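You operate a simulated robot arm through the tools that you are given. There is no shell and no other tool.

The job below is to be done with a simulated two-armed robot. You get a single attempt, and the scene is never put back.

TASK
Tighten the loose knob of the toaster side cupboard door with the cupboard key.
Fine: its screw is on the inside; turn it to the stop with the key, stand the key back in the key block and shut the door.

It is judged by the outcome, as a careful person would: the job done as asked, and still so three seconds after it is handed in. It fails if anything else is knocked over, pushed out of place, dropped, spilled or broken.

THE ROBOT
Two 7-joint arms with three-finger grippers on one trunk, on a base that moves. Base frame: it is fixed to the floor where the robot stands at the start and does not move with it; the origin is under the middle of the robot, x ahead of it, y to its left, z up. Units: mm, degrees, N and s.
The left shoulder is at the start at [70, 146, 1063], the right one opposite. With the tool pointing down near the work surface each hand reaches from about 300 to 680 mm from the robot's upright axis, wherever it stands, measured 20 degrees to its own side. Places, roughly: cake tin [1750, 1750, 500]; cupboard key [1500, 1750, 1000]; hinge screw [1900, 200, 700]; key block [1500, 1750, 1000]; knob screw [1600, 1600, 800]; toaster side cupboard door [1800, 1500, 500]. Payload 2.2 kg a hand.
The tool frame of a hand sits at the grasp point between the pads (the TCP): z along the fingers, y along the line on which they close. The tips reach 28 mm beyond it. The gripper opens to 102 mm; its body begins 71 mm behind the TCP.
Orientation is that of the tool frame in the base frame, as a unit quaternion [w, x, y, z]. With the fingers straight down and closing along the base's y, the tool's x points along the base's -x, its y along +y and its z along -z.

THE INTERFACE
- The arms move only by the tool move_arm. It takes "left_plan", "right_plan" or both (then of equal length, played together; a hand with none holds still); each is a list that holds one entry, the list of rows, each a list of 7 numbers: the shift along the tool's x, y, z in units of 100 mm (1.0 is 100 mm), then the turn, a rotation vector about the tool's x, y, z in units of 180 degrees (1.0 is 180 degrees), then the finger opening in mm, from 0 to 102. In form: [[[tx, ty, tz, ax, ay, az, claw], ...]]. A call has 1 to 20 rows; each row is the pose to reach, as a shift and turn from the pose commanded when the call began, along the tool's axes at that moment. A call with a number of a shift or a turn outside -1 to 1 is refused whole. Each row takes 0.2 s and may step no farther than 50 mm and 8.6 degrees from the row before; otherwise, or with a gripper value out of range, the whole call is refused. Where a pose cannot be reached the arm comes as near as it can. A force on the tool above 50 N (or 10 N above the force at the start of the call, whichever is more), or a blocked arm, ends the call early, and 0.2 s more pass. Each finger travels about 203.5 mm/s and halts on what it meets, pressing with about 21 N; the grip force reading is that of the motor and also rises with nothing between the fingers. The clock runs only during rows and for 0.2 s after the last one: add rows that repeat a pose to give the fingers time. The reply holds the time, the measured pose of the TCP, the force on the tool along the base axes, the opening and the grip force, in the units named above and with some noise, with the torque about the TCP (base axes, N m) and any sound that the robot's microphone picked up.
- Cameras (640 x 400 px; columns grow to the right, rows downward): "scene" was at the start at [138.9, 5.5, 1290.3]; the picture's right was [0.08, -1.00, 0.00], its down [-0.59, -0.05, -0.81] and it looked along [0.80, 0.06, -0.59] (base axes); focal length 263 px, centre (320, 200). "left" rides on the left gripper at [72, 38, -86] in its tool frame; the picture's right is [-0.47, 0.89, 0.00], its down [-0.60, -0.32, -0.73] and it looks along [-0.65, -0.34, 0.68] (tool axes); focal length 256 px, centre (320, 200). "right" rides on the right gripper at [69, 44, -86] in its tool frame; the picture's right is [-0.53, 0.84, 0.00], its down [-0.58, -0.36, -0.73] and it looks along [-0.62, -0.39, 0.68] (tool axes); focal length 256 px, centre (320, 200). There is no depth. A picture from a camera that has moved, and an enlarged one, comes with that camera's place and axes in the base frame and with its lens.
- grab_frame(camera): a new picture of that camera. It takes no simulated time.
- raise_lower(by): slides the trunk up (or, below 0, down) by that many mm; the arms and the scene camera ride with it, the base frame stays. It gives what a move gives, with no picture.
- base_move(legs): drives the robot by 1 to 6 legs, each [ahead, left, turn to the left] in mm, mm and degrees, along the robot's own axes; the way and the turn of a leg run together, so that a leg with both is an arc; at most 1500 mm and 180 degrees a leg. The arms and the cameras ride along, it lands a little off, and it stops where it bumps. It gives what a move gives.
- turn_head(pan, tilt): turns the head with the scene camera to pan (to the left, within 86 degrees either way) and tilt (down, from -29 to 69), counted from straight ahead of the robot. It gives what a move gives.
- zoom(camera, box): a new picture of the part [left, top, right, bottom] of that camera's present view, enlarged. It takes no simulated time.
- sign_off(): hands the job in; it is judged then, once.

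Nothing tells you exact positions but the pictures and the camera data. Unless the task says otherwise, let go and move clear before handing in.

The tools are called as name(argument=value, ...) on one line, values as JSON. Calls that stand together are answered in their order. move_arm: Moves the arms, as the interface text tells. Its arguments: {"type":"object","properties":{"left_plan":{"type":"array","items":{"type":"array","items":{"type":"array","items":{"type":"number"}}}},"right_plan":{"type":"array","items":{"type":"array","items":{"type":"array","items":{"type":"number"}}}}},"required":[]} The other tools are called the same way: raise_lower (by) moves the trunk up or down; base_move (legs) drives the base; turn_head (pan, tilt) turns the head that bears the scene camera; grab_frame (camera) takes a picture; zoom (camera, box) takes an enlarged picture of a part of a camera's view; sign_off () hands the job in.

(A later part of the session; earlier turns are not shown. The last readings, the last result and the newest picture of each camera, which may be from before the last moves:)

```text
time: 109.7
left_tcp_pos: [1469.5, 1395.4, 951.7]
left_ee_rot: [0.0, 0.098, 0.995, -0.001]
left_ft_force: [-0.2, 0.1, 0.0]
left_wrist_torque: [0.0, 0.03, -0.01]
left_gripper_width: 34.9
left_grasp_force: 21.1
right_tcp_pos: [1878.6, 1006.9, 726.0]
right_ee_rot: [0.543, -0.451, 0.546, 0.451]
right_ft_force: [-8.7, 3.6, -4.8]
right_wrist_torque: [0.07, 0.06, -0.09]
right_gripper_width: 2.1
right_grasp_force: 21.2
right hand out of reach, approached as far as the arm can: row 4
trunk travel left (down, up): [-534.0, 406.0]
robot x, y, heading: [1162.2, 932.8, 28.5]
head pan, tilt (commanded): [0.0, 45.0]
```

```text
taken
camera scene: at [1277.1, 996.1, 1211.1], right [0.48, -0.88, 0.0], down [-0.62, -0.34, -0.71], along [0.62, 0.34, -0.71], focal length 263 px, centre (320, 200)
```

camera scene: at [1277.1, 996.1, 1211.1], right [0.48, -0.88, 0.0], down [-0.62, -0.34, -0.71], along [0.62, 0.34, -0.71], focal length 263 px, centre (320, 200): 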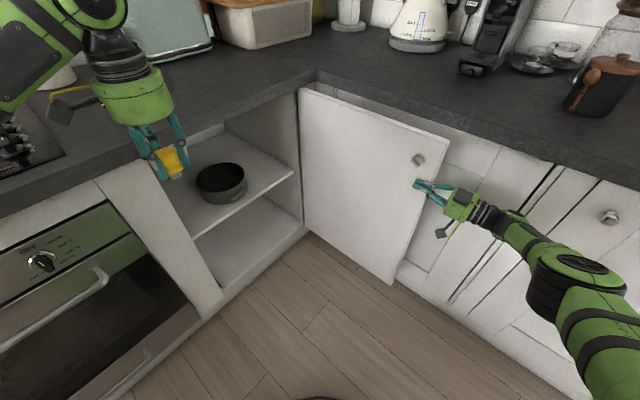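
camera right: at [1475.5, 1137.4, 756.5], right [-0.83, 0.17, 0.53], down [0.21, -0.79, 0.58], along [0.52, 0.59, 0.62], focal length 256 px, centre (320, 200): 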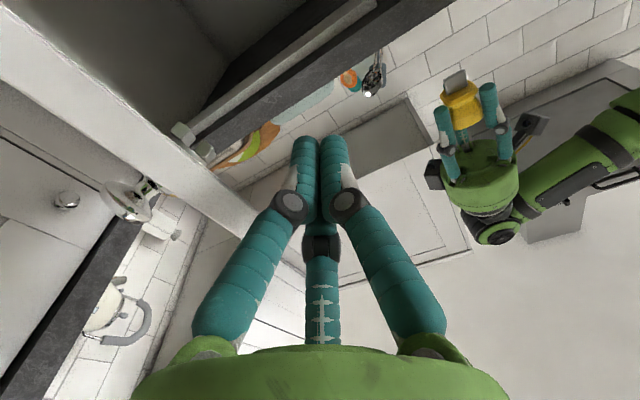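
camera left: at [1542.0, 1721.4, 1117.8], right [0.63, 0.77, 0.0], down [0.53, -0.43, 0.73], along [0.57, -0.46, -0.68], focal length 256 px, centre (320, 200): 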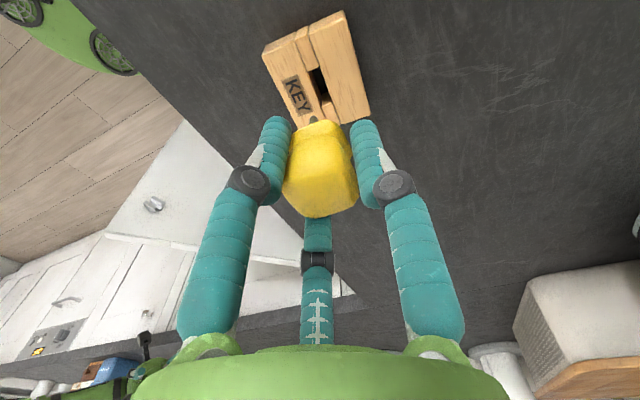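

There is a stop at about 90° (the door pushes back with ~9 N), which is a good backing for the key. I draw the right hand away to the left, leaving the door open.

move_arm(right_plan=[[[0, 0.25, 0, 0, 0, 0, 0], [0, 0.5, 0, 0, 0, 0, 0], [0, 0.75, 0, 0, 0, 0, 0], [0, 0.98, 0, 0, 0, 0, 0]]])

move_arm(right_plan=[[[0, 0.25, 0.02, 0, 0, 0, 0], [0, 0.5, 0.04, 0, 0, 0, 0], [0, 0.75, 0.06, 0, 0, 0, 0], [0, 0.98, 0.08, 0, 0, 0, 0]]])

grab_frame(camera="scene")

```text
time: 110.7
left_tcp_pos: [1470.0, 1395.0, 952.3]
left_ee_rot: [-0.001, 0.099, 0.995, -0.001]
left_ft_force: [0.3, 0.2, -0.6]
left_wrist_torque: [-0.01, -0.04, -0.02]
left_gripper_width: 34.9
left_grasp_force: 21.2
right_tcp_pos: [1784.3, 1023.4, 727.6]
right_ee_rot: [0.547, -0.448, 0.547, 0.448]
right_ft_force: [-0.2, 0.3, 1.0]
right_wrist_torque: [0.0, -0.03, -0.03]
right_gripper_width: 2.0
right_grasp_force: 21.6
trunk travel left (down, up): [-534.0, 406.0]
robot x, y, heading: [1162.5, 935.6, 28.7]
head pan, tilt (commanded): [0.0, 45.0]
```

```text
time: 111.7
left_tcp_pos: [1470.1, 1396.0, 952.7]
left_ee_rot: [0.0, 0.1, 0.995, 0.0]
left_ft_force: [-0.4, 0.3, 0.5]
left_wrist_torque: [-0.02, 0.01, -0.01]
left_gripper_width: 34.7
left_grasp_force: 20.3
right_tcp_pos: [1691.3, 1052.0, 727.0]
right_ee_rot: [0.547, -0.448, 0.547, 0.448]
right_ft_force: [-0.4, 0.3, 0.5]
right_wrist_torque: [-0.01, 0.02, 0.0]
right_gripper_width: 2.3
right_grasp_force: 21.1
trunk travel left (down, up): [-534.0, 406.0]
robot x, y, heading: [1162.7, 935.6, 28.8]
head pan, tilt (commanded): [0.0, 45.0]
```

```text
taken
camera scene: at [1277.6, 995.4, 1211.3], right [0.48, -0.88, 0.0], down [-0.62, -0.34, -0.71], along [0.62, 0.34, -0.71], focal length 263 px, centre (320, 200)
```

scene: 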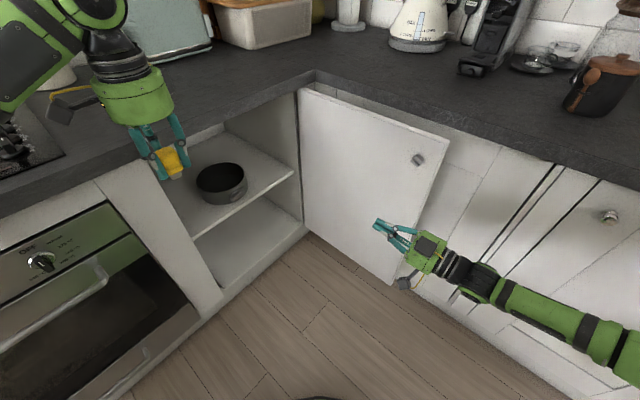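

The door stays open at the stop. I drive to the screwing stance (back and right, then turned a little right), so the left hand can point along the counter direction at the screw.

base_move(legs=[[8, -246, 0], [0, 0, -10]])

turn_head(pan=10, tilt=35)

grab_frame(camera="scene")

grab_frame(camera="right")

```text
time: 114.2
left_tcp_pos: [1673.5, 1117.4, 952.3]
left_ee_rot: [0.0, 0.187, 0.982, 0.0]
left_ft_force: [0.1, 0.1, -0.8]
left_wrist_torque: [-0.01, -0.04, 0.02]
left_gripper_width: 34.9
left_grasp_force: 21.1
right_tcp_pos: [1829.4, 740.5, 726.2]
right_ee_rot: [0.585, -0.397, 0.585, 0.398]
right_ft_force: [0.6, 0.1, 0.7]
right_wrist_torque: [-0.02, 0.0, -0.02]
right_gripper_width: 2.4
right_grasp_force: 21.0
trunk travel left (down, up): [-534.0, 406.0]
robot x, y, heading: [1286.8, 720.6, 18.6]
head pan, tilt (commanded): [0.0, 45.0]
```

```text
time: 114.9
left_tcp_pos: [1674.6, 1116.8, 951.2]
left_ee_rot: [0.0, 0.186, 0.983, 0.001]
left_ft_force: [0.2, -0.2, -1.3]
left_wrist_torque: [0.02, 0.03, -0.01]
left_gripper_width: 34.6
left_grasp_force: 21.0
right_tcp_pos: [1829.2, 739.0, 726.4]
right_ee_rot: [0.584, -0.398, 0.584, 0.398]
right_ft_force: [-0.1, 0.2, -0.1]
right_wrist_torque: [0.01, 0.01, 0.01]
right_gripper_width: 2.2
right_grasp_force: 20.9
trunk travel left (down, up): [-534.0, 406.0]
robot x, y, heading: [1286.2, 718.9, 18.6]
head pan, tilt (commanded): [10.0, 35.0]
```

```text
taken
camera scene: at [1414.2, 773.9, 1226.0], right [0.48, -0.88, 0.0], down [-0.5, -0.27, -0.82], along [0.72, 0.39, -0.57], focal length 263 px, centre (320, 200)
```

scene: 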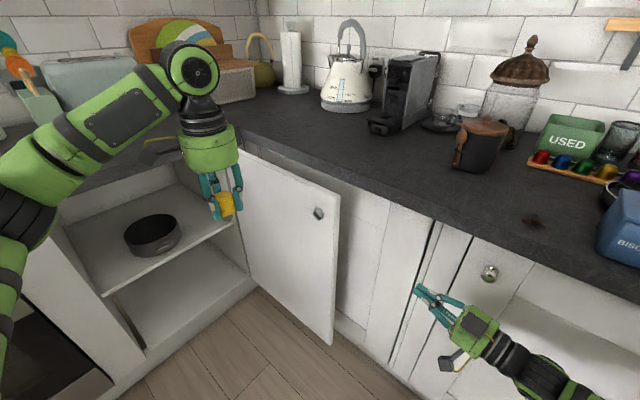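

```text
taken
camera right: at [1757.5, 676.4, 658.4], right [-0.79, 0.31, 0.53], down [0.07, -0.81, 0.58], along [0.61, 0.49, 0.62], focal length 256 px, centre (320, 200)
```

right: 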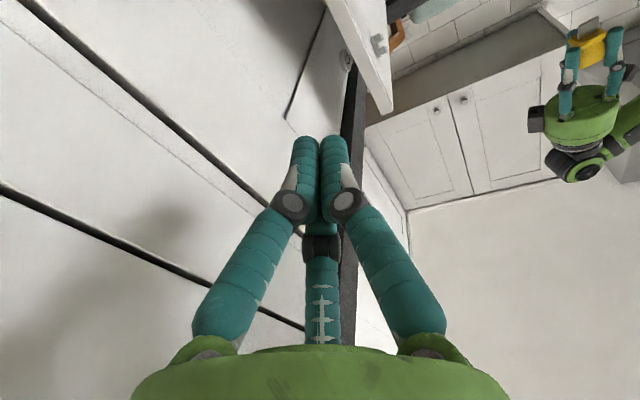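

The stance is good. I lower the trunk so the shoulder is just above screw height, then level the left hand to point the key at the door.

raise_lower(by=-140)

move_arm(left_plan=[[[0, 0, 0, 0, 0, -0.027, 0], [0, 0, 0, 0, 0, -0.054, 0]]])

move_arm(left_plan=[[[-0.07, -0.02, 0.01, 0, -0.0455, 0, 0], [-0.14, -0.05, 0.03, 0, -0.091, 0, 0], [-0.2, -0.07, 0.04, 0, -0.1365, 0, 0], [-0.27, -0.1, 0.06, 0, -0.182, 0, 0], [-0.34, -0.12, 0.08, 0, -0.2275, 0, 0], [-0.4, -0.15, 0.1, 0, -0.273, 0, 0], [-0.47, -0.17, 0.12, 0, -0.3185, 0, 0], [-0.54, -0.2, 0.13, 0, -0.364, 0, 0], [-0.6, -0.22, 0.15, 0, -0.4095, 0, 0], [-0.66, -0.25, 0.17, 0, -0.455, 0, 0], [-0.7, -0.28, 0.18, 0, -0.5, 0, 0]]])

grab_frame(camera="scene")

```text
time: 116.6
left_tcp_pos: [1674.3, 1116.5, 812.0]
left_ee_rot: [0.0, 0.186, 0.982, 0.001]
left_ft_force: [-0.9, 0.0, 0.2]
left_wrist_torque: [-0.01, 0.01, 0.0]
left_gripper_width: 34.7
left_grasp_force: 21.2
right_tcp_pos: [1830.0, 739.9, 587.6]
right_ee_rot: [0.584, -0.398, 0.585, 0.398]
right_ft_force: [-0.2, -0.4, 1.0]
right_wrist_torque: [0.03, 0.02, 0.0]
right_gripper_width: 2.4
right_grasp_force: 20.8
trunk travel left (down, up): [-394.0, 546.0]
robot x, y, heading: [1286.6, 716.2, 18.3]
head pan, tilt (commanded): [10.0, 35.0]
```

```text
time: 117.2
left_tcp_pos: [1673.9, 1117.1, 813.0]
left_ee_rot: [0.001, 0.103, 0.995, 0.0]
left_ft_force: [0.1, -0.5, -1.1]
left_wrist_torque: [0.03, -0.04, 0.01]
left_gripper_width: 34.9
left_grasp_force: 21.0
right_tcp_pos: [1829.7, 739.0, 586.4]
right_ee_rot: [0.585, -0.398, 0.585, 0.398]
right_ft_force: [0.4, -1.4, 0.5]
right_wrist_torque: [-0.02, 0.02, 0.04]
right_gripper_width: 2.1
right_grasp_force: 20.8
trunk travel left (down, up): [-394.0, 546.0]
robot x, y, heading: [1286.7, 715.8, 18.5]
head pan, tilt (commanded): [10.0, 35.0]
```

```text
time: 119.6
left_tcp_pos: [1736.0, 1075.3, 794.2]
left_ee_rot: [0.704, 0.073, 0.703, -0.073]
left_ft_force: [-0.1, 0.4, -0.8]
left_wrist_torque: [-0.02, 0.04, -0.03]
left_gripper_width: 34.7
left_grasp_force: 21.3
right_tcp_pos: [1828.5, 740.3, 586.7]
right_ee_rot: [0.585, -0.398, 0.584, 0.398]
right_ft_force: [0.4, -0.1, 0.4]
right_wrist_torque: [-0.04, -0.01, -0.01]
right_gripper_width: 2.2
right_grasp_force: 20.9
trunk travel left (down, up): [-394.0, 546.0]
robot x, y, heading: [1289.9, 720.3, 18.4]
head pan, tilt (commanded): [10.0, 35.0]
```

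```text
taken
camera scene: at [1414.4, 774.0, 1086.1], right [0.48, -0.88, 0.0], down [-0.5, -0.27, -0.82], along [0.72, 0.39, -0.57], focal length 263 px, centre (320, 200)
```

scene: 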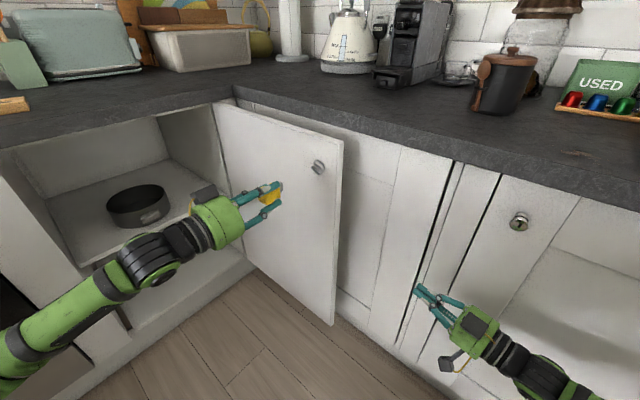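

The key now points level at the door, about 100 mm short. I zoom in to measure the screw, slot and blade.

zoom(camera="scene", box=[230, 130, 358, 210])

zoom(camera="scene", box=[302, 154, 334, 182])

grab_frame(camera="left")

grab_frame(camera="right")

```text
5.00 times, centred on (294, 170) of scene
camera zoom: at [1414.4, 774.0, 1086.1], right [0.48, -0.88, 0.0], down [-0.5, -0.27, -0.82], along [0.72, 0.39, -0.57], focal length 1317 px, centre (450, 350)
```

zoom: 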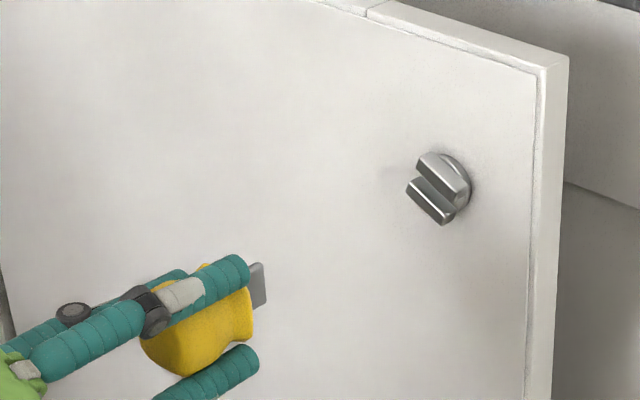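

```text
14.29 times, centred on (318, 168) of scene
camera zoom: at [1414.4, 774.0, 1086.1], right [0.48, -0.88, 0.0], down [-0.5, -0.27, -0.82], along [0.72, 0.39, -0.57], focal length 3763 px, centre (349, 657)
```

zoom: 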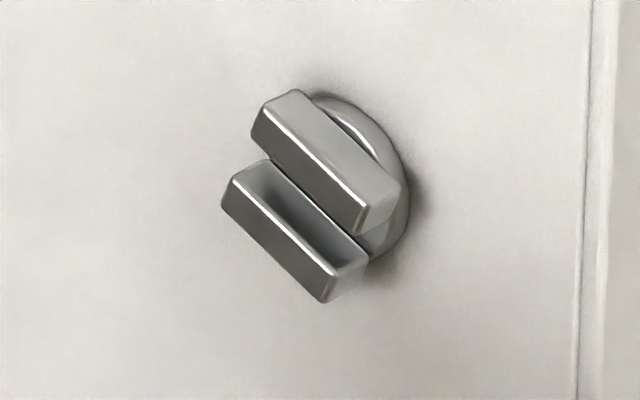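

```text
taken
camera left: at [1660.7, 1131.2, 720.2], right [0.18, 0.87, 0.46], down [-0.78, -0.16, 0.6], along [0.6, -0.47, 0.65], focal length 256 px, centre (320, 200)
```

left: 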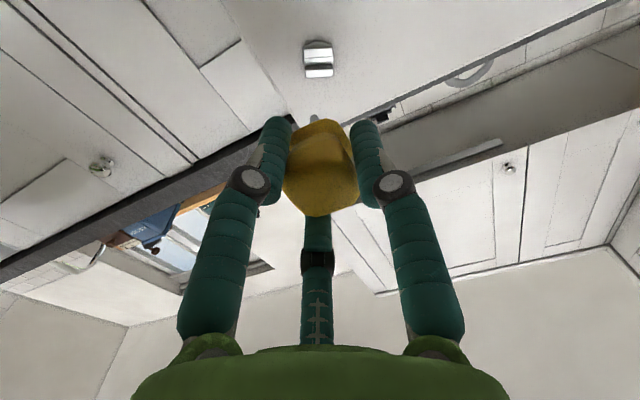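

```text
taken
camera right: at [1757.5, 676.6, 518.4], right [-0.79, 0.31, 0.53], down [0.07, -0.81, 0.58], along [0.61, 0.49, 0.62], focal length 256 px, centre (320, 200)
```

right: 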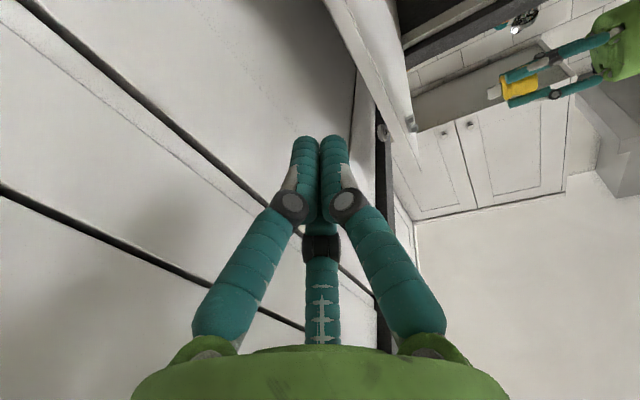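

The left camera and scene camera agree: the slot centre lies almost exactly on the tool axis, about 158 mm ahead of the TCP. I zoom the left view to refine the centre and slot angle.

zoom(camera="left", box=[288, 30, 352, 90])

zoom(camera="left", box=[260, 90, 388, 170])

zoom(camera="right", box=[350, 40, 606, 200])

```text
6.67 times, centred on (320, 60) of left
camera zoom: at [1660.7, 1131.2, 720.2], right [0.18, 0.87, 0.46], down [-0.78, -0.16, 0.6], along [0.6, -0.47, 0.65], focal length 1707 px, centre (320, 1133)
```

zoom: 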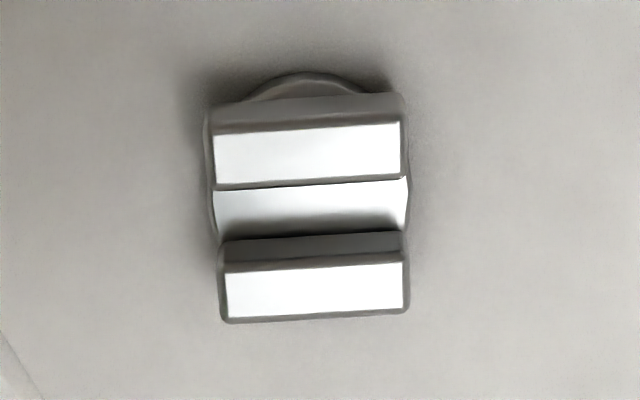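

```text
5.00 times, centred on (324, 130) of left
camera zoom: at [1660.7, 1131.2, 720.2], right [0.18, 0.87, 0.46], down [-0.78, -0.16, 0.6], along [0.6, -0.47, 0.65], focal length 1280 px, centre (300, 550)
```

zoom: 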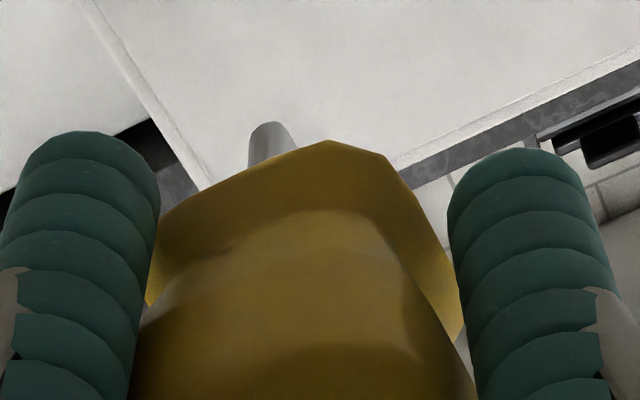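

```text
2.50 times, centred on (478, 120) of right
camera zoom: at [1757.5, 676.6, 518.4], right [-0.79, 0.31, 0.53], down [0.07, -0.81, 0.58], along [0.61, 0.49, 0.62], focal length 640 px, centre (-75, 400)
```

zoom: 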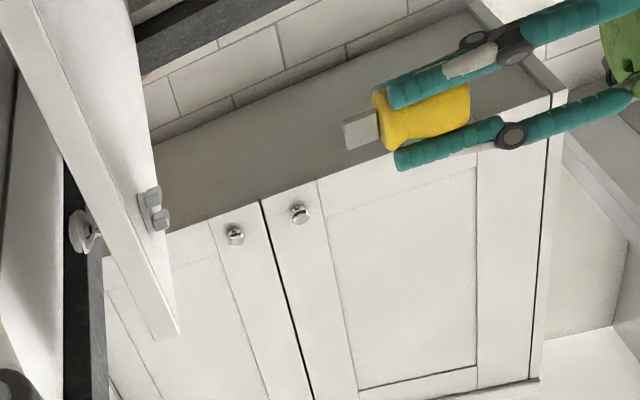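

The slot is about 25° below horizontal toward the free edge, 25 mm long with a ~9 mm gap, centred within about 3 mm of the tool axis. I roll the key −65° so the blade lines up with the slot, and shift the small offset.

move_arm(left_plan=[[[0, -0.01, 0, 0, 0, -0.045, 0], [0, -0.02, 0, 0, 0, -0.09, 0], [-0.01, -0.03, 0, 0, 0, -0.135, 0], [-0.01, -0.03, 0, 0, 0, -0.18, 0], [-0.01, -0.03, 0, 0, 0, -0.225, 0], [-0.01, -0.03, 0, 0, 0, -0.27, 0], [-0.01, -0.03, 0, 0, 0, -0.315, 0], [-0.01, -0.03, 0, 0, 0, -0.362, 0]]])

zoom(camera="scene", box=[254, 150, 350, 210])

grab_frame(camera="left")

```text
time: 121.4
left_tcp_pos: [1736.7, 1071.7, 795.5]
left_ee_rot: [0.553, -0.318, 0.632, -0.44]
left_ft_force: [-0.4, -0.1, -1.2]
left_wrist_torque: [0.01, 0.04, 0.01]
left_gripper_width: 34.9
left_grasp_force: 20.7
right_tcp_pos: [1831.3, 741.0, 586.5]
right_ee_rot: [0.584, -0.398, 0.585, 0.398]
right_ft_force: [0.1, 0.0, -0.6]
right_wrist_torque: [0.03, 0.0, 0.04]
right_gripper_width: 2.1
right_grasp_force: 21.6
trunk travel left (down, up): [-394.0, 546.0]
robot x, y, heading: [1285.9, 717.9, 18.7]
head pan, tilt (commanded): [10.0, 35.0]
```

```text
6.67 times, centred on (302, 180) of scene
camera zoom: at [1414.3, 773.8, 1086.1], right [0.48, -0.88, 0.0], down [-0.5, -0.27, -0.82], along [0.72, 0.39, -0.57], focal length 1756 px, centre (440, 333)
```

zoom: 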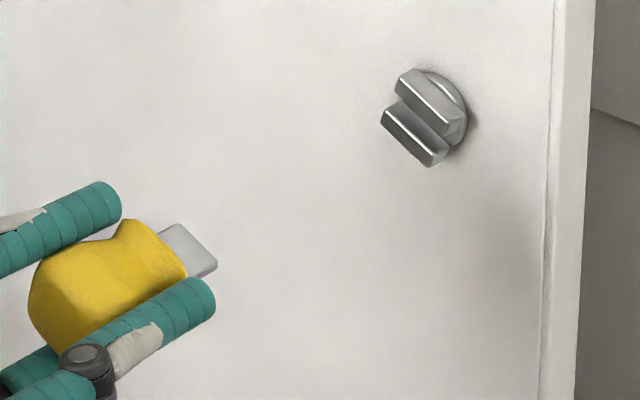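

```text
taken
camera left: at [1642.3, 1042.1, 728.6], right [0.16, 0.78, -0.61], down [-0.63, 0.56, 0.54], along [0.76, 0.3, 0.58], focal length 256 px, centre (320, 200)
```

left: 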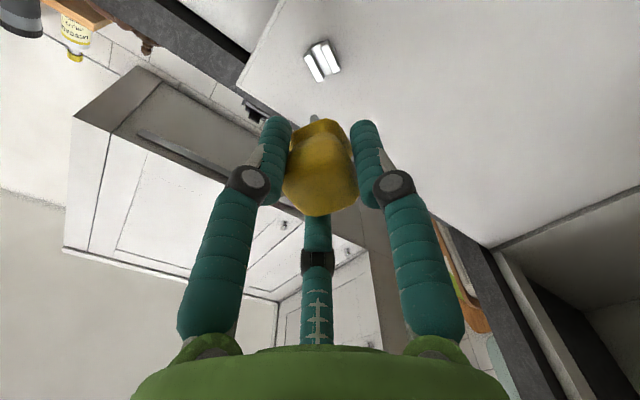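

The blade edge now looks parallel to the prongs. I advance 80 mm along the axis and re-measure.

move_arm(left_plan=[[[0, 0, 0.27, 0, 0, 0, 0], [0, 0, 0.54, 0, 0, 0, 0], [0, 0, 0.8, 0, 0, 0, 0]]])

zoom(camera="scene", box=[280, 140, 344, 180])

grab_frame(camera="left")

zoom(camera="left", box=[260, 50, 388, 130])

zoom(camera="right", box=[390, 90, 518, 170])

```text
time: 122.2
left_tcp_pos: [1816.4, 1056.0, 795.8]
left_ee_rot: [0.553, -0.318, 0.632, -0.44]
left_ft_force: [0.3, 0.1, 0.7]
left_wrist_torque: [-0.01, 0.04, -0.02]
left_gripper_width: 34.8
left_grasp_force: 21.5
right_tcp_pos: [1830.4, 739.4, 585.8]
right_ee_rot: [0.584, -0.398, 0.584, 0.398]
right_ft_force: [-0.1, 0.7, 0.3]
right_wrist_torque: [-0.02, 0.0, 0.0]
right_gripper_width: 2.2
right_grasp_force: 20.9
trunk travel left (down, up): [-394.0, 546.0]
robot x, y, heading: [1289.8, 716.5, 18.7]
head pan, tilt (commanded): [10.0, 35.0]
```

```text
10.00 times, centred on (312, 160) of scene
camera zoom: at [1414.6, 773.7, 1086.0], right [0.48, -0.88, 0.0], down [-0.5, -0.27, -0.82], along [0.72, 0.39, -0.57], focal length 2634 px, centre (400, 600)
```

zoom: 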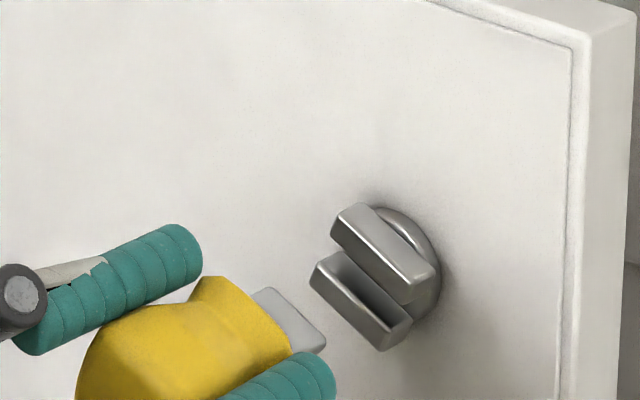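

```text
taken
camera left: at [1721.6, 1025.8, 729.9], right [0.16, 0.78, -0.61], down [-0.63, 0.56, 0.54], along [0.76, 0.3, 0.58], focal length 256 px, centre (320, 200)
```

left: 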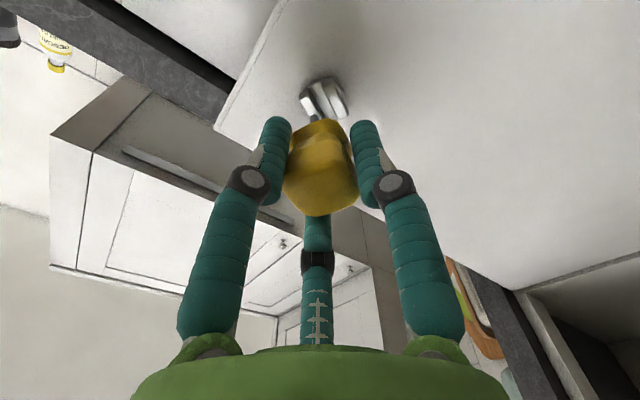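

```text
5.00 times, centred on (324, 90) of left
camera zoom: at [1721.6, 1025.8, 729.9], right [0.16, 0.78, -0.61], down [-0.63, 0.56, 0.54], along [0.76, 0.3, 0.58], focal length 1280 px, centre (300, 750)
```

zoom: 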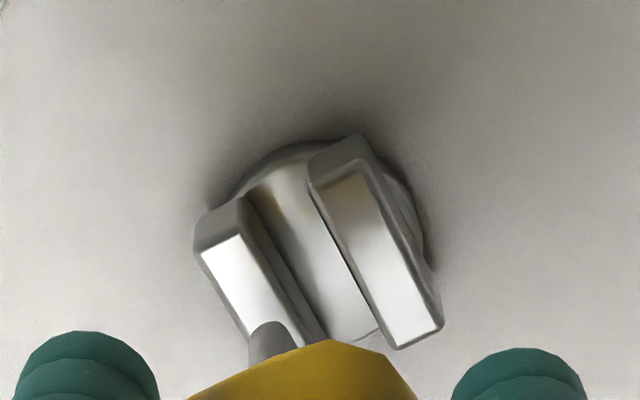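

```text
5.00 times, centred on (454, 130) of right
camera zoom: at [1757.7, 676.4, 518.2], right [-0.79, 0.31, 0.53], down [0.07, -0.81, 0.58], along [0.61, 0.49, 0.62], focal length 1280 px, centre (-350, 550)
```

zoom: 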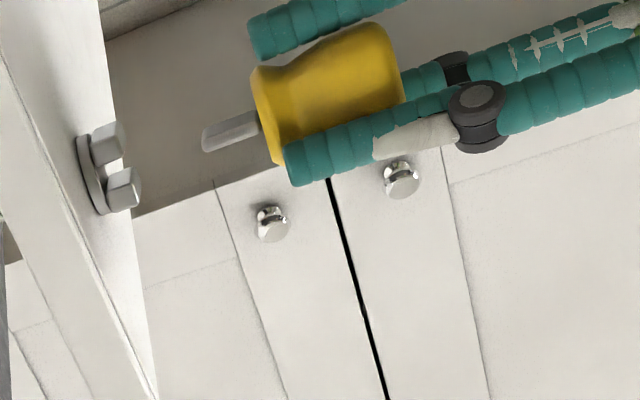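

The blade is about 30 mm from the prongs. I zoom further in the scene view to judge the alignment precisely.

zoom(camera="scene", box=[302, 156, 328, 178])

zoom(camera="right", box=[400, 95, 464, 135])

```text
16.00 times, centred on (315, 167) of scene
camera zoom: at [1414.6, 773.7, 1086.0], right [0.48, -0.88, 0.0], down [-0.5, -0.27, -0.82], along [0.72, 0.39, -0.57], focal length 4214 px, centre (400, 728)
```

zoom: 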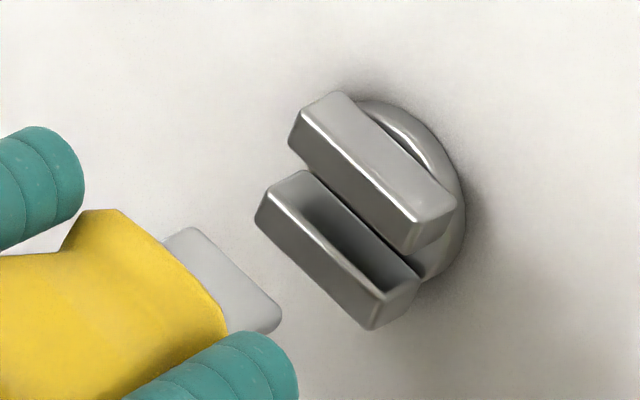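

```text
10.00 times, centred on (432, 115) of right
camera zoom: at [1757.7, 676.4, 518.2], right [-0.79, 0.31, 0.53], down [0.07, -0.81, 0.58], along [0.61, 0.49, 0.62], focal length 2560 px, centre (-800, 1050)
```

zoom: 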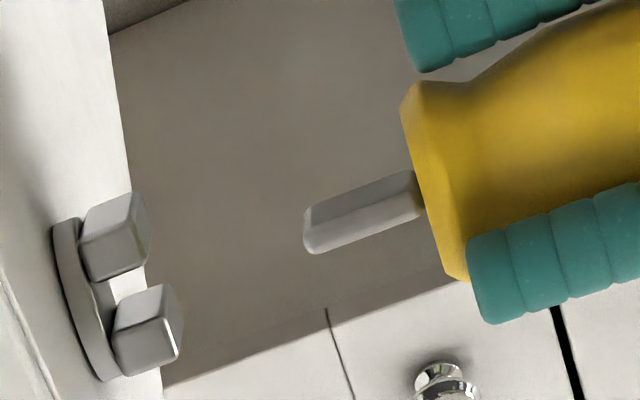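

Triangulation puts the prong faces about 23 mm ahead of the blade tip and the blade aligned with the slot within about 1 mm. I advance 16 mm and check again before entering.

move_arm(left_plan=[[[0, 0.005, 0.08, 0, 0, 0, 0], [0, 0.005, 0.16, 0, 0, 0, 0]]])

zoom(camera="scene", box=[302, 156, 328, 178])

zoom(camera="right", box=[400, 95, 464, 135])

zoom(camera="left", box=[260, 60, 388, 140])

```text
time: 122.8
left_tcp_pos: [1829.7, 1052.8, 796.7]
left_ee_rot: [0.553, -0.318, 0.632, -0.44]
left_ft_force: [-0.3, 0.2, 0.9]
left_wrist_torque: [0.0, 0.02, -0.01]
left_gripper_width: 34.7
left_grasp_force: 20.6
right_tcp_pos: [1830.1, 740.0, 585.9]
right_ee_rot: [0.584, -0.398, 0.585, 0.398]
right_ft_force: [-0.3, 0.5, -0.2]
right_wrist_torque: [0.0, 0.04, 0.0]
right_gripper_width: 2.4
right_grasp_force: 21.1
trunk travel left (down, up): [-394.0, 546.0]
robot x, y, heading: [1287.3, 718.0, 18.6]
head pan, tilt (commanded): [10.0, 35.0]
```

```text
16.00 times, centred on (315, 167) of scene
camera zoom: at [1414.3, 773.8, 1086.0], right [0.48, -0.88, 0.0], down [-0.5, -0.27, -0.82], along [0.72, 0.39, -0.57], focal length 4214 px, centre (400, 728)
```

zoom: 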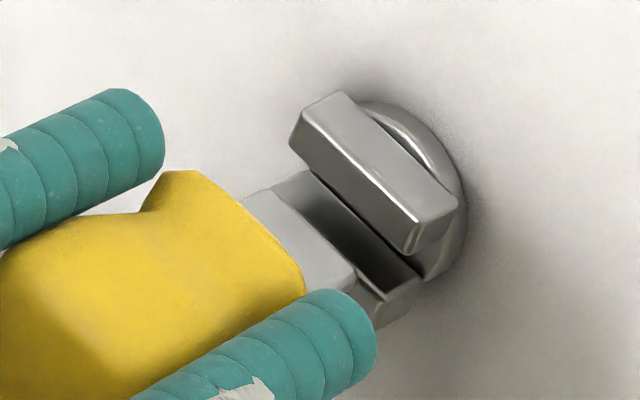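

```text
10.00 times, centred on (432, 115) of right
camera zoom: at [1757.5, 676.4, 518.4], right [-0.79, 0.31, 0.53], down [0.07, -0.81, 0.58], along [0.61, 0.49, 0.62], focal length 2560 px, centre (-800, 1050)
```

zoom: 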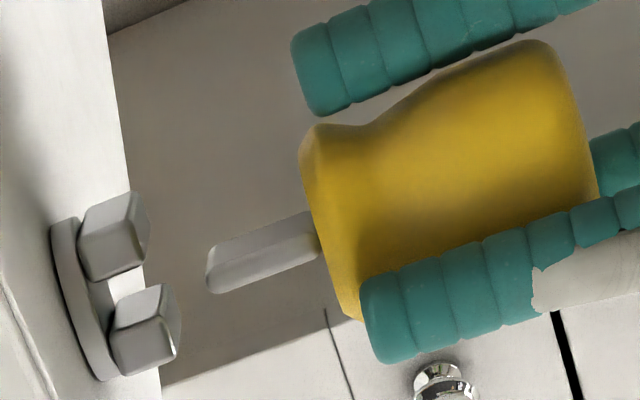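

```text
5.00 times, centred on (324, 100) of left
camera zoom: at [1736.4, 1022.0, 730.0], right [0.16, 0.78, -0.61], down [-0.63, 0.56, 0.54], along [0.76, 0.3, 0.58], focal length 1280 px, centre (300, 700)
```

zoom: 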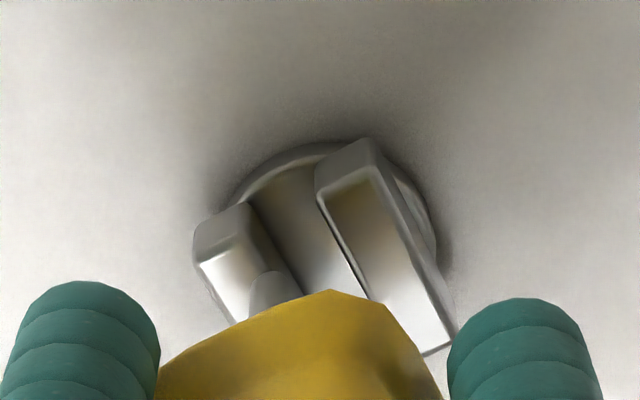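

Right and scene views agree the blade is about 7–8 mm from the prong faces and needs ~1 mm down-left. I apply that and advance gently past the prong faces, watching the force.

move_arm(left_plan=[[[0, 0.01, 0.03, 0, 0, 0, 0], [0, 0.01, 0.06, 0, 0, 0, 0], [0, 0.01, 0.09, 0, 0, 0, 0], [0, 0.01, 0.11, 0, 0, 0, 0]]])

zoom(camera="scene", box=[302, 156, 328, 178])

zoom(camera="right", box=[400, 95, 464, 135])

```text
time: 123.8
left_tcp_pos: [1840.8, 1051.1, 794.2]
left_ee_rot: [0.554, -0.317, 0.632, -0.44]
left_ft_force: [0.0, 0.6, -0.8]
left_wrist_torque: [-0.03, 0.01, 0.03]
left_gripper_width: 34.6
left_grasp_force: 21.2
right_tcp_pos: [1830.7, 740.2, 587.4]
right_ee_rot: [0.584, -0.398, 0.584, 0.398]
right_ft_force: [0.6, 0.0, -0.5]
right_wrist_torque: [0.0, 0.02, 0.0]
right_gripper_width: 2.2
right_grasp_force: 20.5
trunk travel left (down, up): [-394.0, 546.0]
robot x, y, heading: [1284.0, 717.2, 18.3]
head pan, tilt (commanded): [10.0, 35.0]
```

```text
16.00 times, centred on (315, 167) of scene
camera zoom: at [1414.3, 773.9, 1086.0], right [0.48, -0.88, 0.0], down [-0.5, -0.27, -0.82], along [0.72, 0.39, -0.57], focal length 4214 px, centre (400, 728)
```

zoom: 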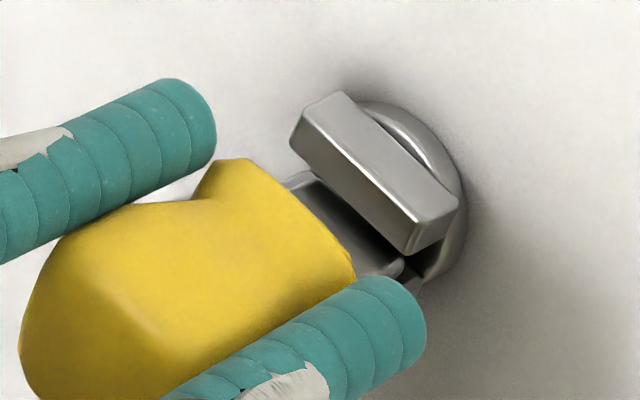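

```text
10.00 times, centred on (432, 115) of right
camera zoom: at [1757.5, 676.5, 518.4], right [-0.79, 0.31, 0.53], down [0.07, -0.81, 0.58], along [0.61, 0.49, 0.62], focal length 2560 px, centre (-800, 1050)
```

zoom: 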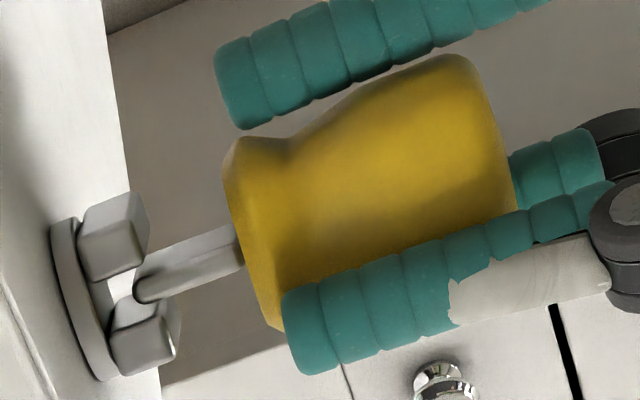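

The blade has entered the slot with no force. I push in about 6 mm more.

move_arm(left_plan=[[[0, 0, 0.02, 0, 0, 0, 0], [0, 0, 0.04, 0, 0, 0, 0], [0, 0, 0.06, 0, 0, 0, 0]]])

zoom(camera="scene", box=[302, 156, 328, 178])

zoom(camera="right", box=[400, 95, 464, 135])

```text
time: 124.6
left_tcp_pos: [1846.4, 1049.9, 795.0]
left_ee_rot: [0.553, -0.318, 0.632, -0.44]
left_ft_force: [-0.2, 0.1, 0.0]
left_wrist_torque: [-0.05, 0.01, 0.01]
left_gripper_width: 34.8
left_grasp_force: 20.9
right_tcp_pos: [1829.8, 739.1, 586.9]
right_ee_rot: [0.585, -0.397, 0.585, 0.398]
right_ft_force: [-1.7, 0.3, -0.5]
right_wrist_torque: [0.01, 0.01, -0.01]
right_gripper_width: 2.2
right_grasp_force: 20.7
trunk travel left (down, up): [-394.0, 546.0]
robot x, y, heading: [1288.0, 714.3, 18.4]
head pan, tilt (commanded): [10.0, 35.0]
```

```text
16.00 times, centred on (315, 167) of scene
camera zoom: at [1414.3, 773.9, 1086.0], right [0.48, -0.88, 0.0], down [-0.5, -0.27, -0.82], along [0.72, 0.39, -0.57], focal length 4214 px, centre (400, 728)
```

zoom: 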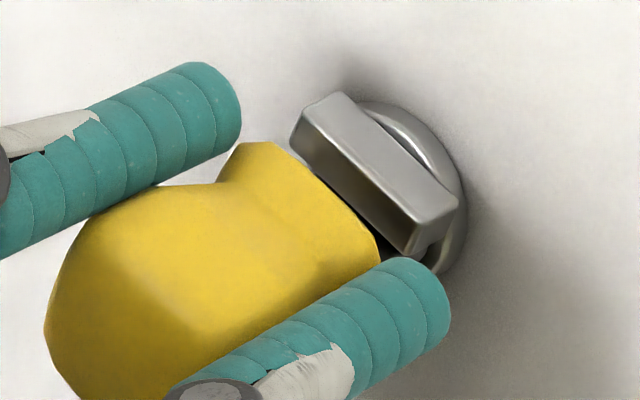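

```text
10.00 times, centred on (432, 115) of right
camera zoom: at [1757.5, 676.5, 518.4], right [-0.79, 0.31, 0.53], down [0.07, -0.81, 0.58], along [0.61, 0.49, 0.62], focal length 2560 px, centre (-800, 1050)
```

zoom: 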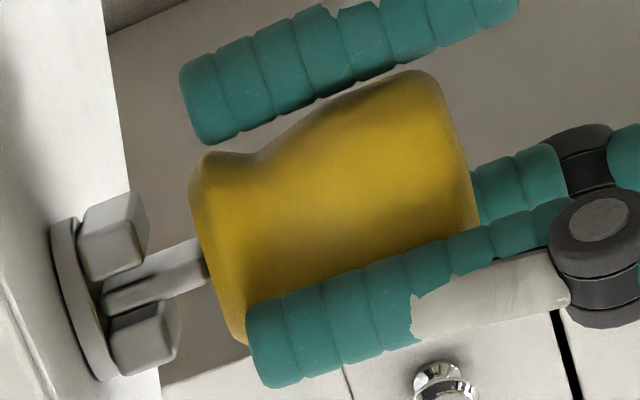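

The blade is seated deep in the slot. I begin turning clockwise, watching the torque.

move_arm(left_plan=[[[0, 0.01, 0, 0, 0, 0, 0], [0, 0.01, 0, 0, 0, 0.035, 0], [0, 0.01, 0, 0, 0, 0.07, 0], [0, 0.01, 0, 0, 0, 0.105, 0], [0, 0.01, 0, 0, 0, 0.14, 0], [0, 0.01, 0, 0, 0, 0.175, 0]]])

zoom(camera="scene", box=[302, 156, 328, 178])

zoom(camera="right", box=[400, 95, 464, 135])

```text
time: 126.0
left_tcp_pos: [1846.4, 1050.1, 793.5]
left_ee_rot: [0.652, -0.132, 0.695, -0.272]
left_ft_force: [-3.9, -2.4, -1.6]
left_wrist_torque: [-0.02, 0.04, -0.19]
left_gripper_width: 34.8
left_grasp_force: 21.7
right_tcp_pos: [1829.6, 739.4, 586.5]
right_ee_rot: [0.585, -0.398, 0.584, 0.398]
right_ft_force: [0.1, -0.4, 0.1]
right_wrist_torque: [-0.02, 0.0, -0.02]
right_gripper_width: 2.3
right_grasp_force: 21.0
trunk travel left (down, up): [-394.0, 546.0]
robot x, y, heading: [1288.1, 718.4, 18.2]
head pan, tilt (commanded): [10.0, 35.0]
```

```text
16.00 times, centred on (315, 167) of scene
camera zoom: at [1413.8, 773.5, 1086.1], right [0.48, -0.88, 0.0], down [-0.5, -0.27, -0.82], along [0.72, 0.39, -0.57], focal length 4214 px, centre (400, 728)
```

zoom: 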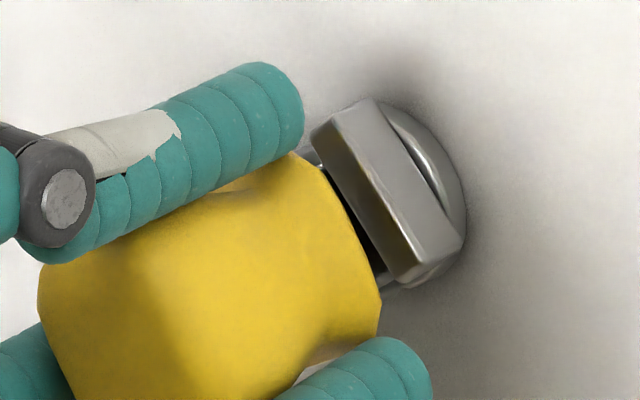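

```text
10.00 times, centred on (432, 115) of right
camera zoom: at [1757.3, 676.3, 518.6], right [-0.79, 0.31, 0.53], down [0.07, -0.81, 0.58], along [0.61, 0.49, 0.62], focal length 2560 px, centre (-800, 1050)
```

zoom: 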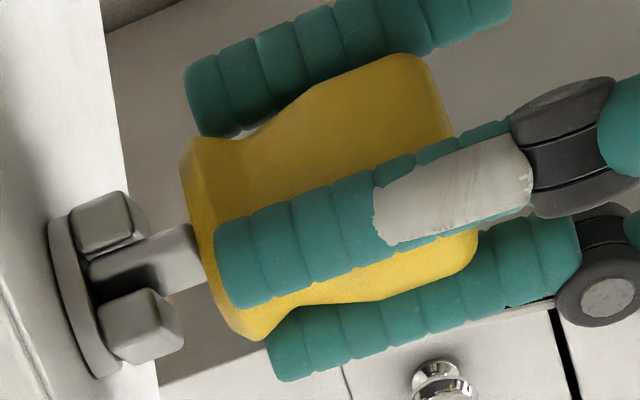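

The screw turns with the key at very low torque. I continue clockwise.

move_arm(left_plan=[[[0, 0, 0, 0, 0, 0.04, 0], [0, 0, 0, 0, 0, 0.08, 0], [0, 0, 0, 0, 0, 0.12, 0], [0, 0, 0, 0, 0, 0.16, 0], [0, 0, 0, 0, 0, 0.2, 0], [0, 0, 0, 0, 0, 0.24, 0], [0, 0, 0, 0, 0, 0.28, 0], [0, 0, 0, 0, 0, 0.32, 0]]])

zoom(camera="scene", box=[302, 156, 328, 178])

zoom(camera="right", box=[400, 95, 464, 135])

```text
time: 127.8
left_tcp_pos: [1847.7, 1050.6, 793.2]
left_ee_rot: [0.703, 0.217, 0.673, 0.076]
left_ft_force: [-1.0, 3.7, 0.1]
left_wrist_torque: [-0.25, 0.02, 0.06]
left_gripper_width: 34.9
left_grasp_force: 21.5
right_tcp_pos: [1828.8, 740.6, 586.2]
right_ee_rot: [0.584, -0.398, 0.585, 0.398]
right_ft_force: [-0.4, 1.0, -0.2]
right_wrist_torque: [0.0, 0.02, 0.0]
right_gripper_width: 2.3
right_grasp_force: 21.0
trunk travel left (down, up): [-394.0, 546.0]
robot x, y, heading: [1286.9, 716.8, 18.5]
head pan, tilt (commanded): [10.0, 35.0]
```

```text
16.00 times, centred on (315, 167) of scene
camera zoom: at [1414.1, 774.4, 1086.1], right [0.48, -0.88, 0.0], down [-0.5, -0.27, -0.82], along [0.72, 0.39, -0.57], focal length 4214 px, centre (400, 728)
```

zoom: 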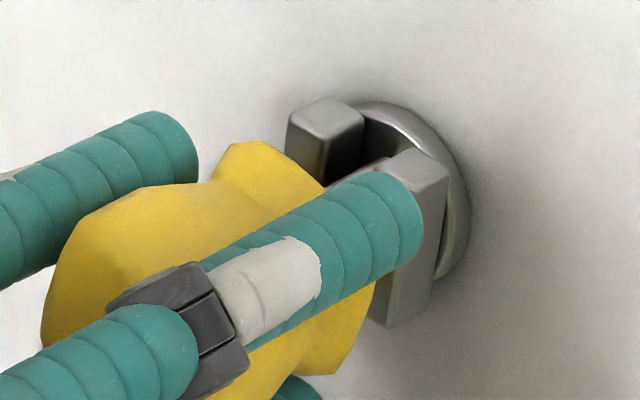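

```text
10.00 times, centred on (432, 115) of right
camera zoom: at [1757.5, 676.7, 518.6], right [-0.79, 0.31, 0.53], down [0.07, -0.81, 0.58], along [0.61, 0.49, 0.62], focal length 2560 px, centre (-800, 1050)
```

zoom: 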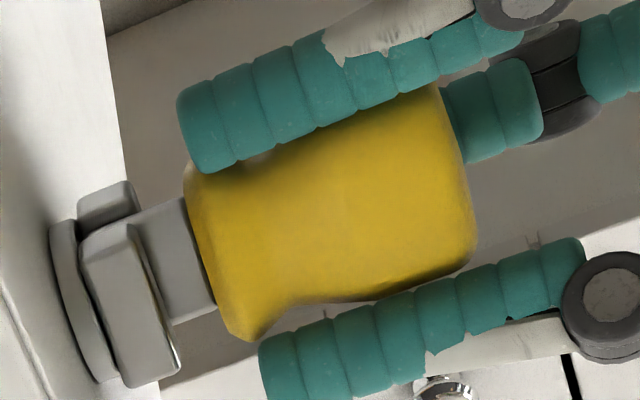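

Torque is rising slightly (0.25 N·m). I keep turning in smaller increments.

move_arm(left_plan=[[[0, 0, 0, 0, 0, 0.03, 0], [0, 0, 0, 0, 0, 0.06, 0], [0, 0, 0, 0, 0, 0.09, 0], [0, 0, 0, 0, 0, 0.12, 0], [0, 0, 0, 0, 0, 0.15, 0]]])

zoom(camera="scene", box=[302, 156, 328, 178])

zoom(camera="right", box=[400, 95, 464, 135])

```text
time: 129.0
left_tcp_pos: [1846.1, 1051.3, 793.9]
left_ee_rot: [0.666, 0.368, 0.603, 0.239]
left_ft_force: [0.7, 2.0, 5.3]
left_wrist_torque: [-0.22, -0.21, 0.05]
left_gripper_width: 34.6
left_grasp_force: 20.8
right_tcp_pos: [1830.7, 740.2, 586.8]
right_ee_rot: [0.585, -0.399, 0.583, 0.399]
right_ft_force: [-1.5, 0.1, 0.2]
right_wrist_torque: [-0.03, 0.0, 0.01]
right_gripper_width: 2.3
right_grasp_force: 21.0
trunk travel left (down, up): [-394.0, 546.0]
robot x, y, heading: [1292.1, 715.8, 18.7]
head pan, tilt (commanded): [10.0, 35.0]
```

```text
16.00 times, centred on (315, 167) of scene
camera zoom: at [1413.5, 773.9, 1086.2], right [0.48, -0.88, 0.0], down [-0.5, -0.27, -0.82], along [0.72, 0.39, -0.57], focal length 4214 px, centre (400, 728)
```

zoom: 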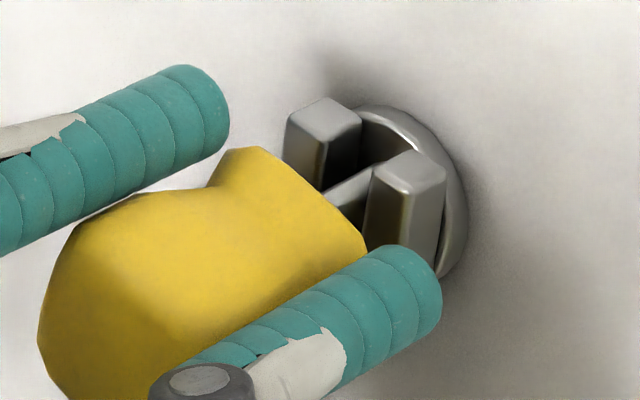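

```text
10.00 times, centred on (432, 115) of right
camera zoom: at [1757.2, 676.6, 518.8], right [-0.79, 0.31, 0.53], down [0.07, -0.81, 0.58], along [0.61, 0.49, 0.62], focal length 2560 px, centre (-800, 1050)
```

zoom: 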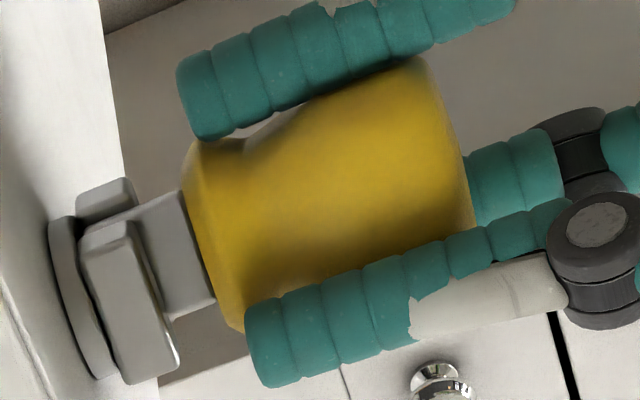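

The fingers have started slipping round the handle while the screw itself no longer moves – it appears to have reached its stop (torque jumped from ~0.03 to 0.25 N·m). I turn a little further to confirm the screw really stays put.

move_arm(left_plan=[[[0, 0, 0, 0, 0, 0.02, 0], [0, 0, 0, 0, 0, 0.04, 0], [0, 0, 0, 0, 0, 0.06, 0], [0, 0, 0, 0, 0, 0.08, 0], [0, 0, 0, 0, 0, 0.1, 0], [0, 0, 0, 0, 0, 0.12, 0]]])

zoom(camera="scene", box=[302, 156, 328, 178])

zoom(camera="right", box=[400, 95, 464, 135])

```text
time: 130.4
left_tcp_pos: [1847.3, 1056.9, 791.8]
left_ee_rot: [0.609, 0.472, 0.527, 0.359]
left_ft_force: [3.7, 19.9, 3.0]
left_wrist_torque: [-0.93, 0.1, 0.61]
left_gripper_width: 37.2
left_grasp_force: 20.7
right_tcp_pos: [1830.6, 742.3, 587.0]
right_ee_rot: [0.584, -0.399, 0.585, 0.397]
right_ft_force: [0.6, 0.1, -0.1]
right_wrist_torque: [0.04, 0.01, 0.0]
right_gripper_width: 2.3
right_grasp_force: 20.9
trunk travel left (down, up): [-394.0, 546.0]
robot x, y, heading: [1287.9, 716.7, 18.6]
head pan, tilt (commanded): [10.0, 35.0]
```

```text
16.00 times, centred on (315, 167) of scene
camera zoom: at [1414.4, 777.1, 1085.8], right [0.48, -0.88, 0.0], down [-0.5, -0.28, -0.82], along [0.72, 0.39, -0.57], focal length 4214 px, centre (400, 728)
```

zoom: 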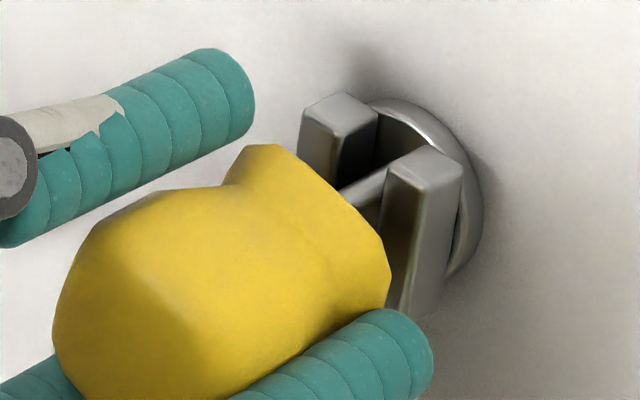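

```text
10.00 times, centred on (432, 115) of right
camera zoom: at [1757.6, 678.1, 518.5], right [-0.79, 0.31, 0.53], down [0.07, -0.81, 0.58], along [0.61, 0.49, 0.62], focal length 2560 px, centre (-800, 1050)
```

zoom: 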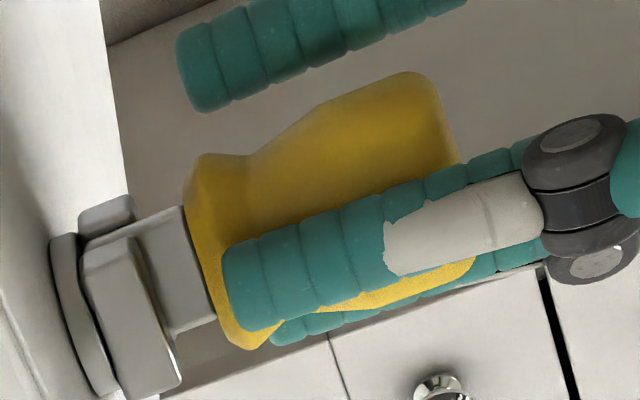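

The torque rose to about 0.9 N·m with no screw motion – it is firmly at the stop. I now back the hand off to release the torque (staying within the blade's play in the slot).

move_arm(left_plan=[[[0, 0, 0, 0, 0, -0.02, 0], [0, 0, 0, 0, 0, -0.04, 0], [0, 0, 0, 0, 0, -0.06, 0], [0, 0, 0, 0, 0, -0.08, 0], [0, 0, 0, 0, 0, -0.1, 0]]])

zoom(camera="scene", box=[302, 156, 328, 178])

zoom(camera="right", box=[400, 95, 464, 135])

```text
time: 131.6
left_tcp_pos: [1846.6, 1052.2, 791.5]
left_ee_rot: [0.659, 0.385, 0.592, 0.257]
left_ft_force: [1.0, 14.9, 2.4]
left_wrist_torque: [-0.13, -0.06, 0.59]
left_gripper_width: 35.4
left_grasp_force: 20.8
right_tcp_pos: [1829.1, 740.5, 585.5]
right_ee_rot: [0.584, -0.399, 0.585, 0.397]
right_ft_force: [0.3, 0.8, 0.6]
right_wrist_torque: [0.02, -0.02, -0.01]
right_gripper_width: 2.0
right_grasp_force: 21.2
trunk travel left (down, up): [-394.0, 546.0]
robot x, y, heading: [1289.5, 718.8, 18.2]
head pan, tilt (commanded): [10.0, 35.0]
```

```text
16.00 times, centred on (315, 167) of scene
camera zoom: at [1413.9, 775.9, 1086.0], right [0.48, -0.88, 0.0], down [-0.5, -0.28, -0.82], along [0.72, 0.39, -0.57], focal length 4214 px, centre (400, 728)
```

zoom: 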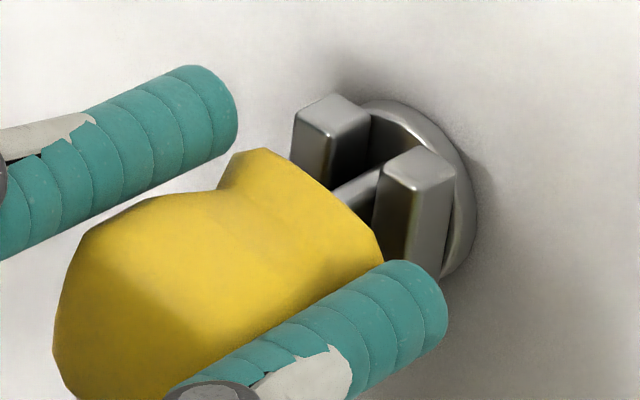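

```text
10.00 times, centred on (432, 115) of right
camera zoom: at [1757.3, 677.3, 518.7], right [-0.79, 0.31, 0.53], down [0.07, -0.81, 0.58], along [0.61, 0.49, 0.62], focal length 2560 px, centre (-800, 1050)
```

zoom: 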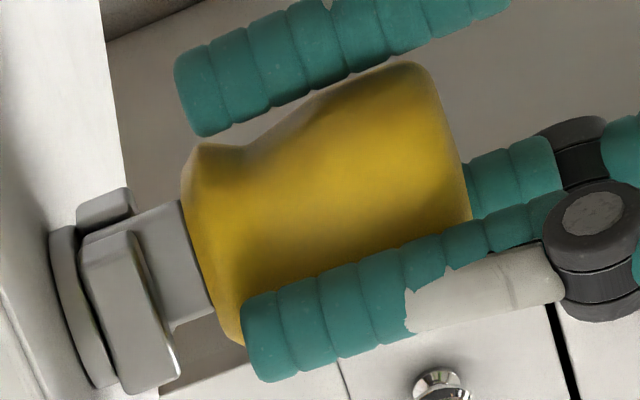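

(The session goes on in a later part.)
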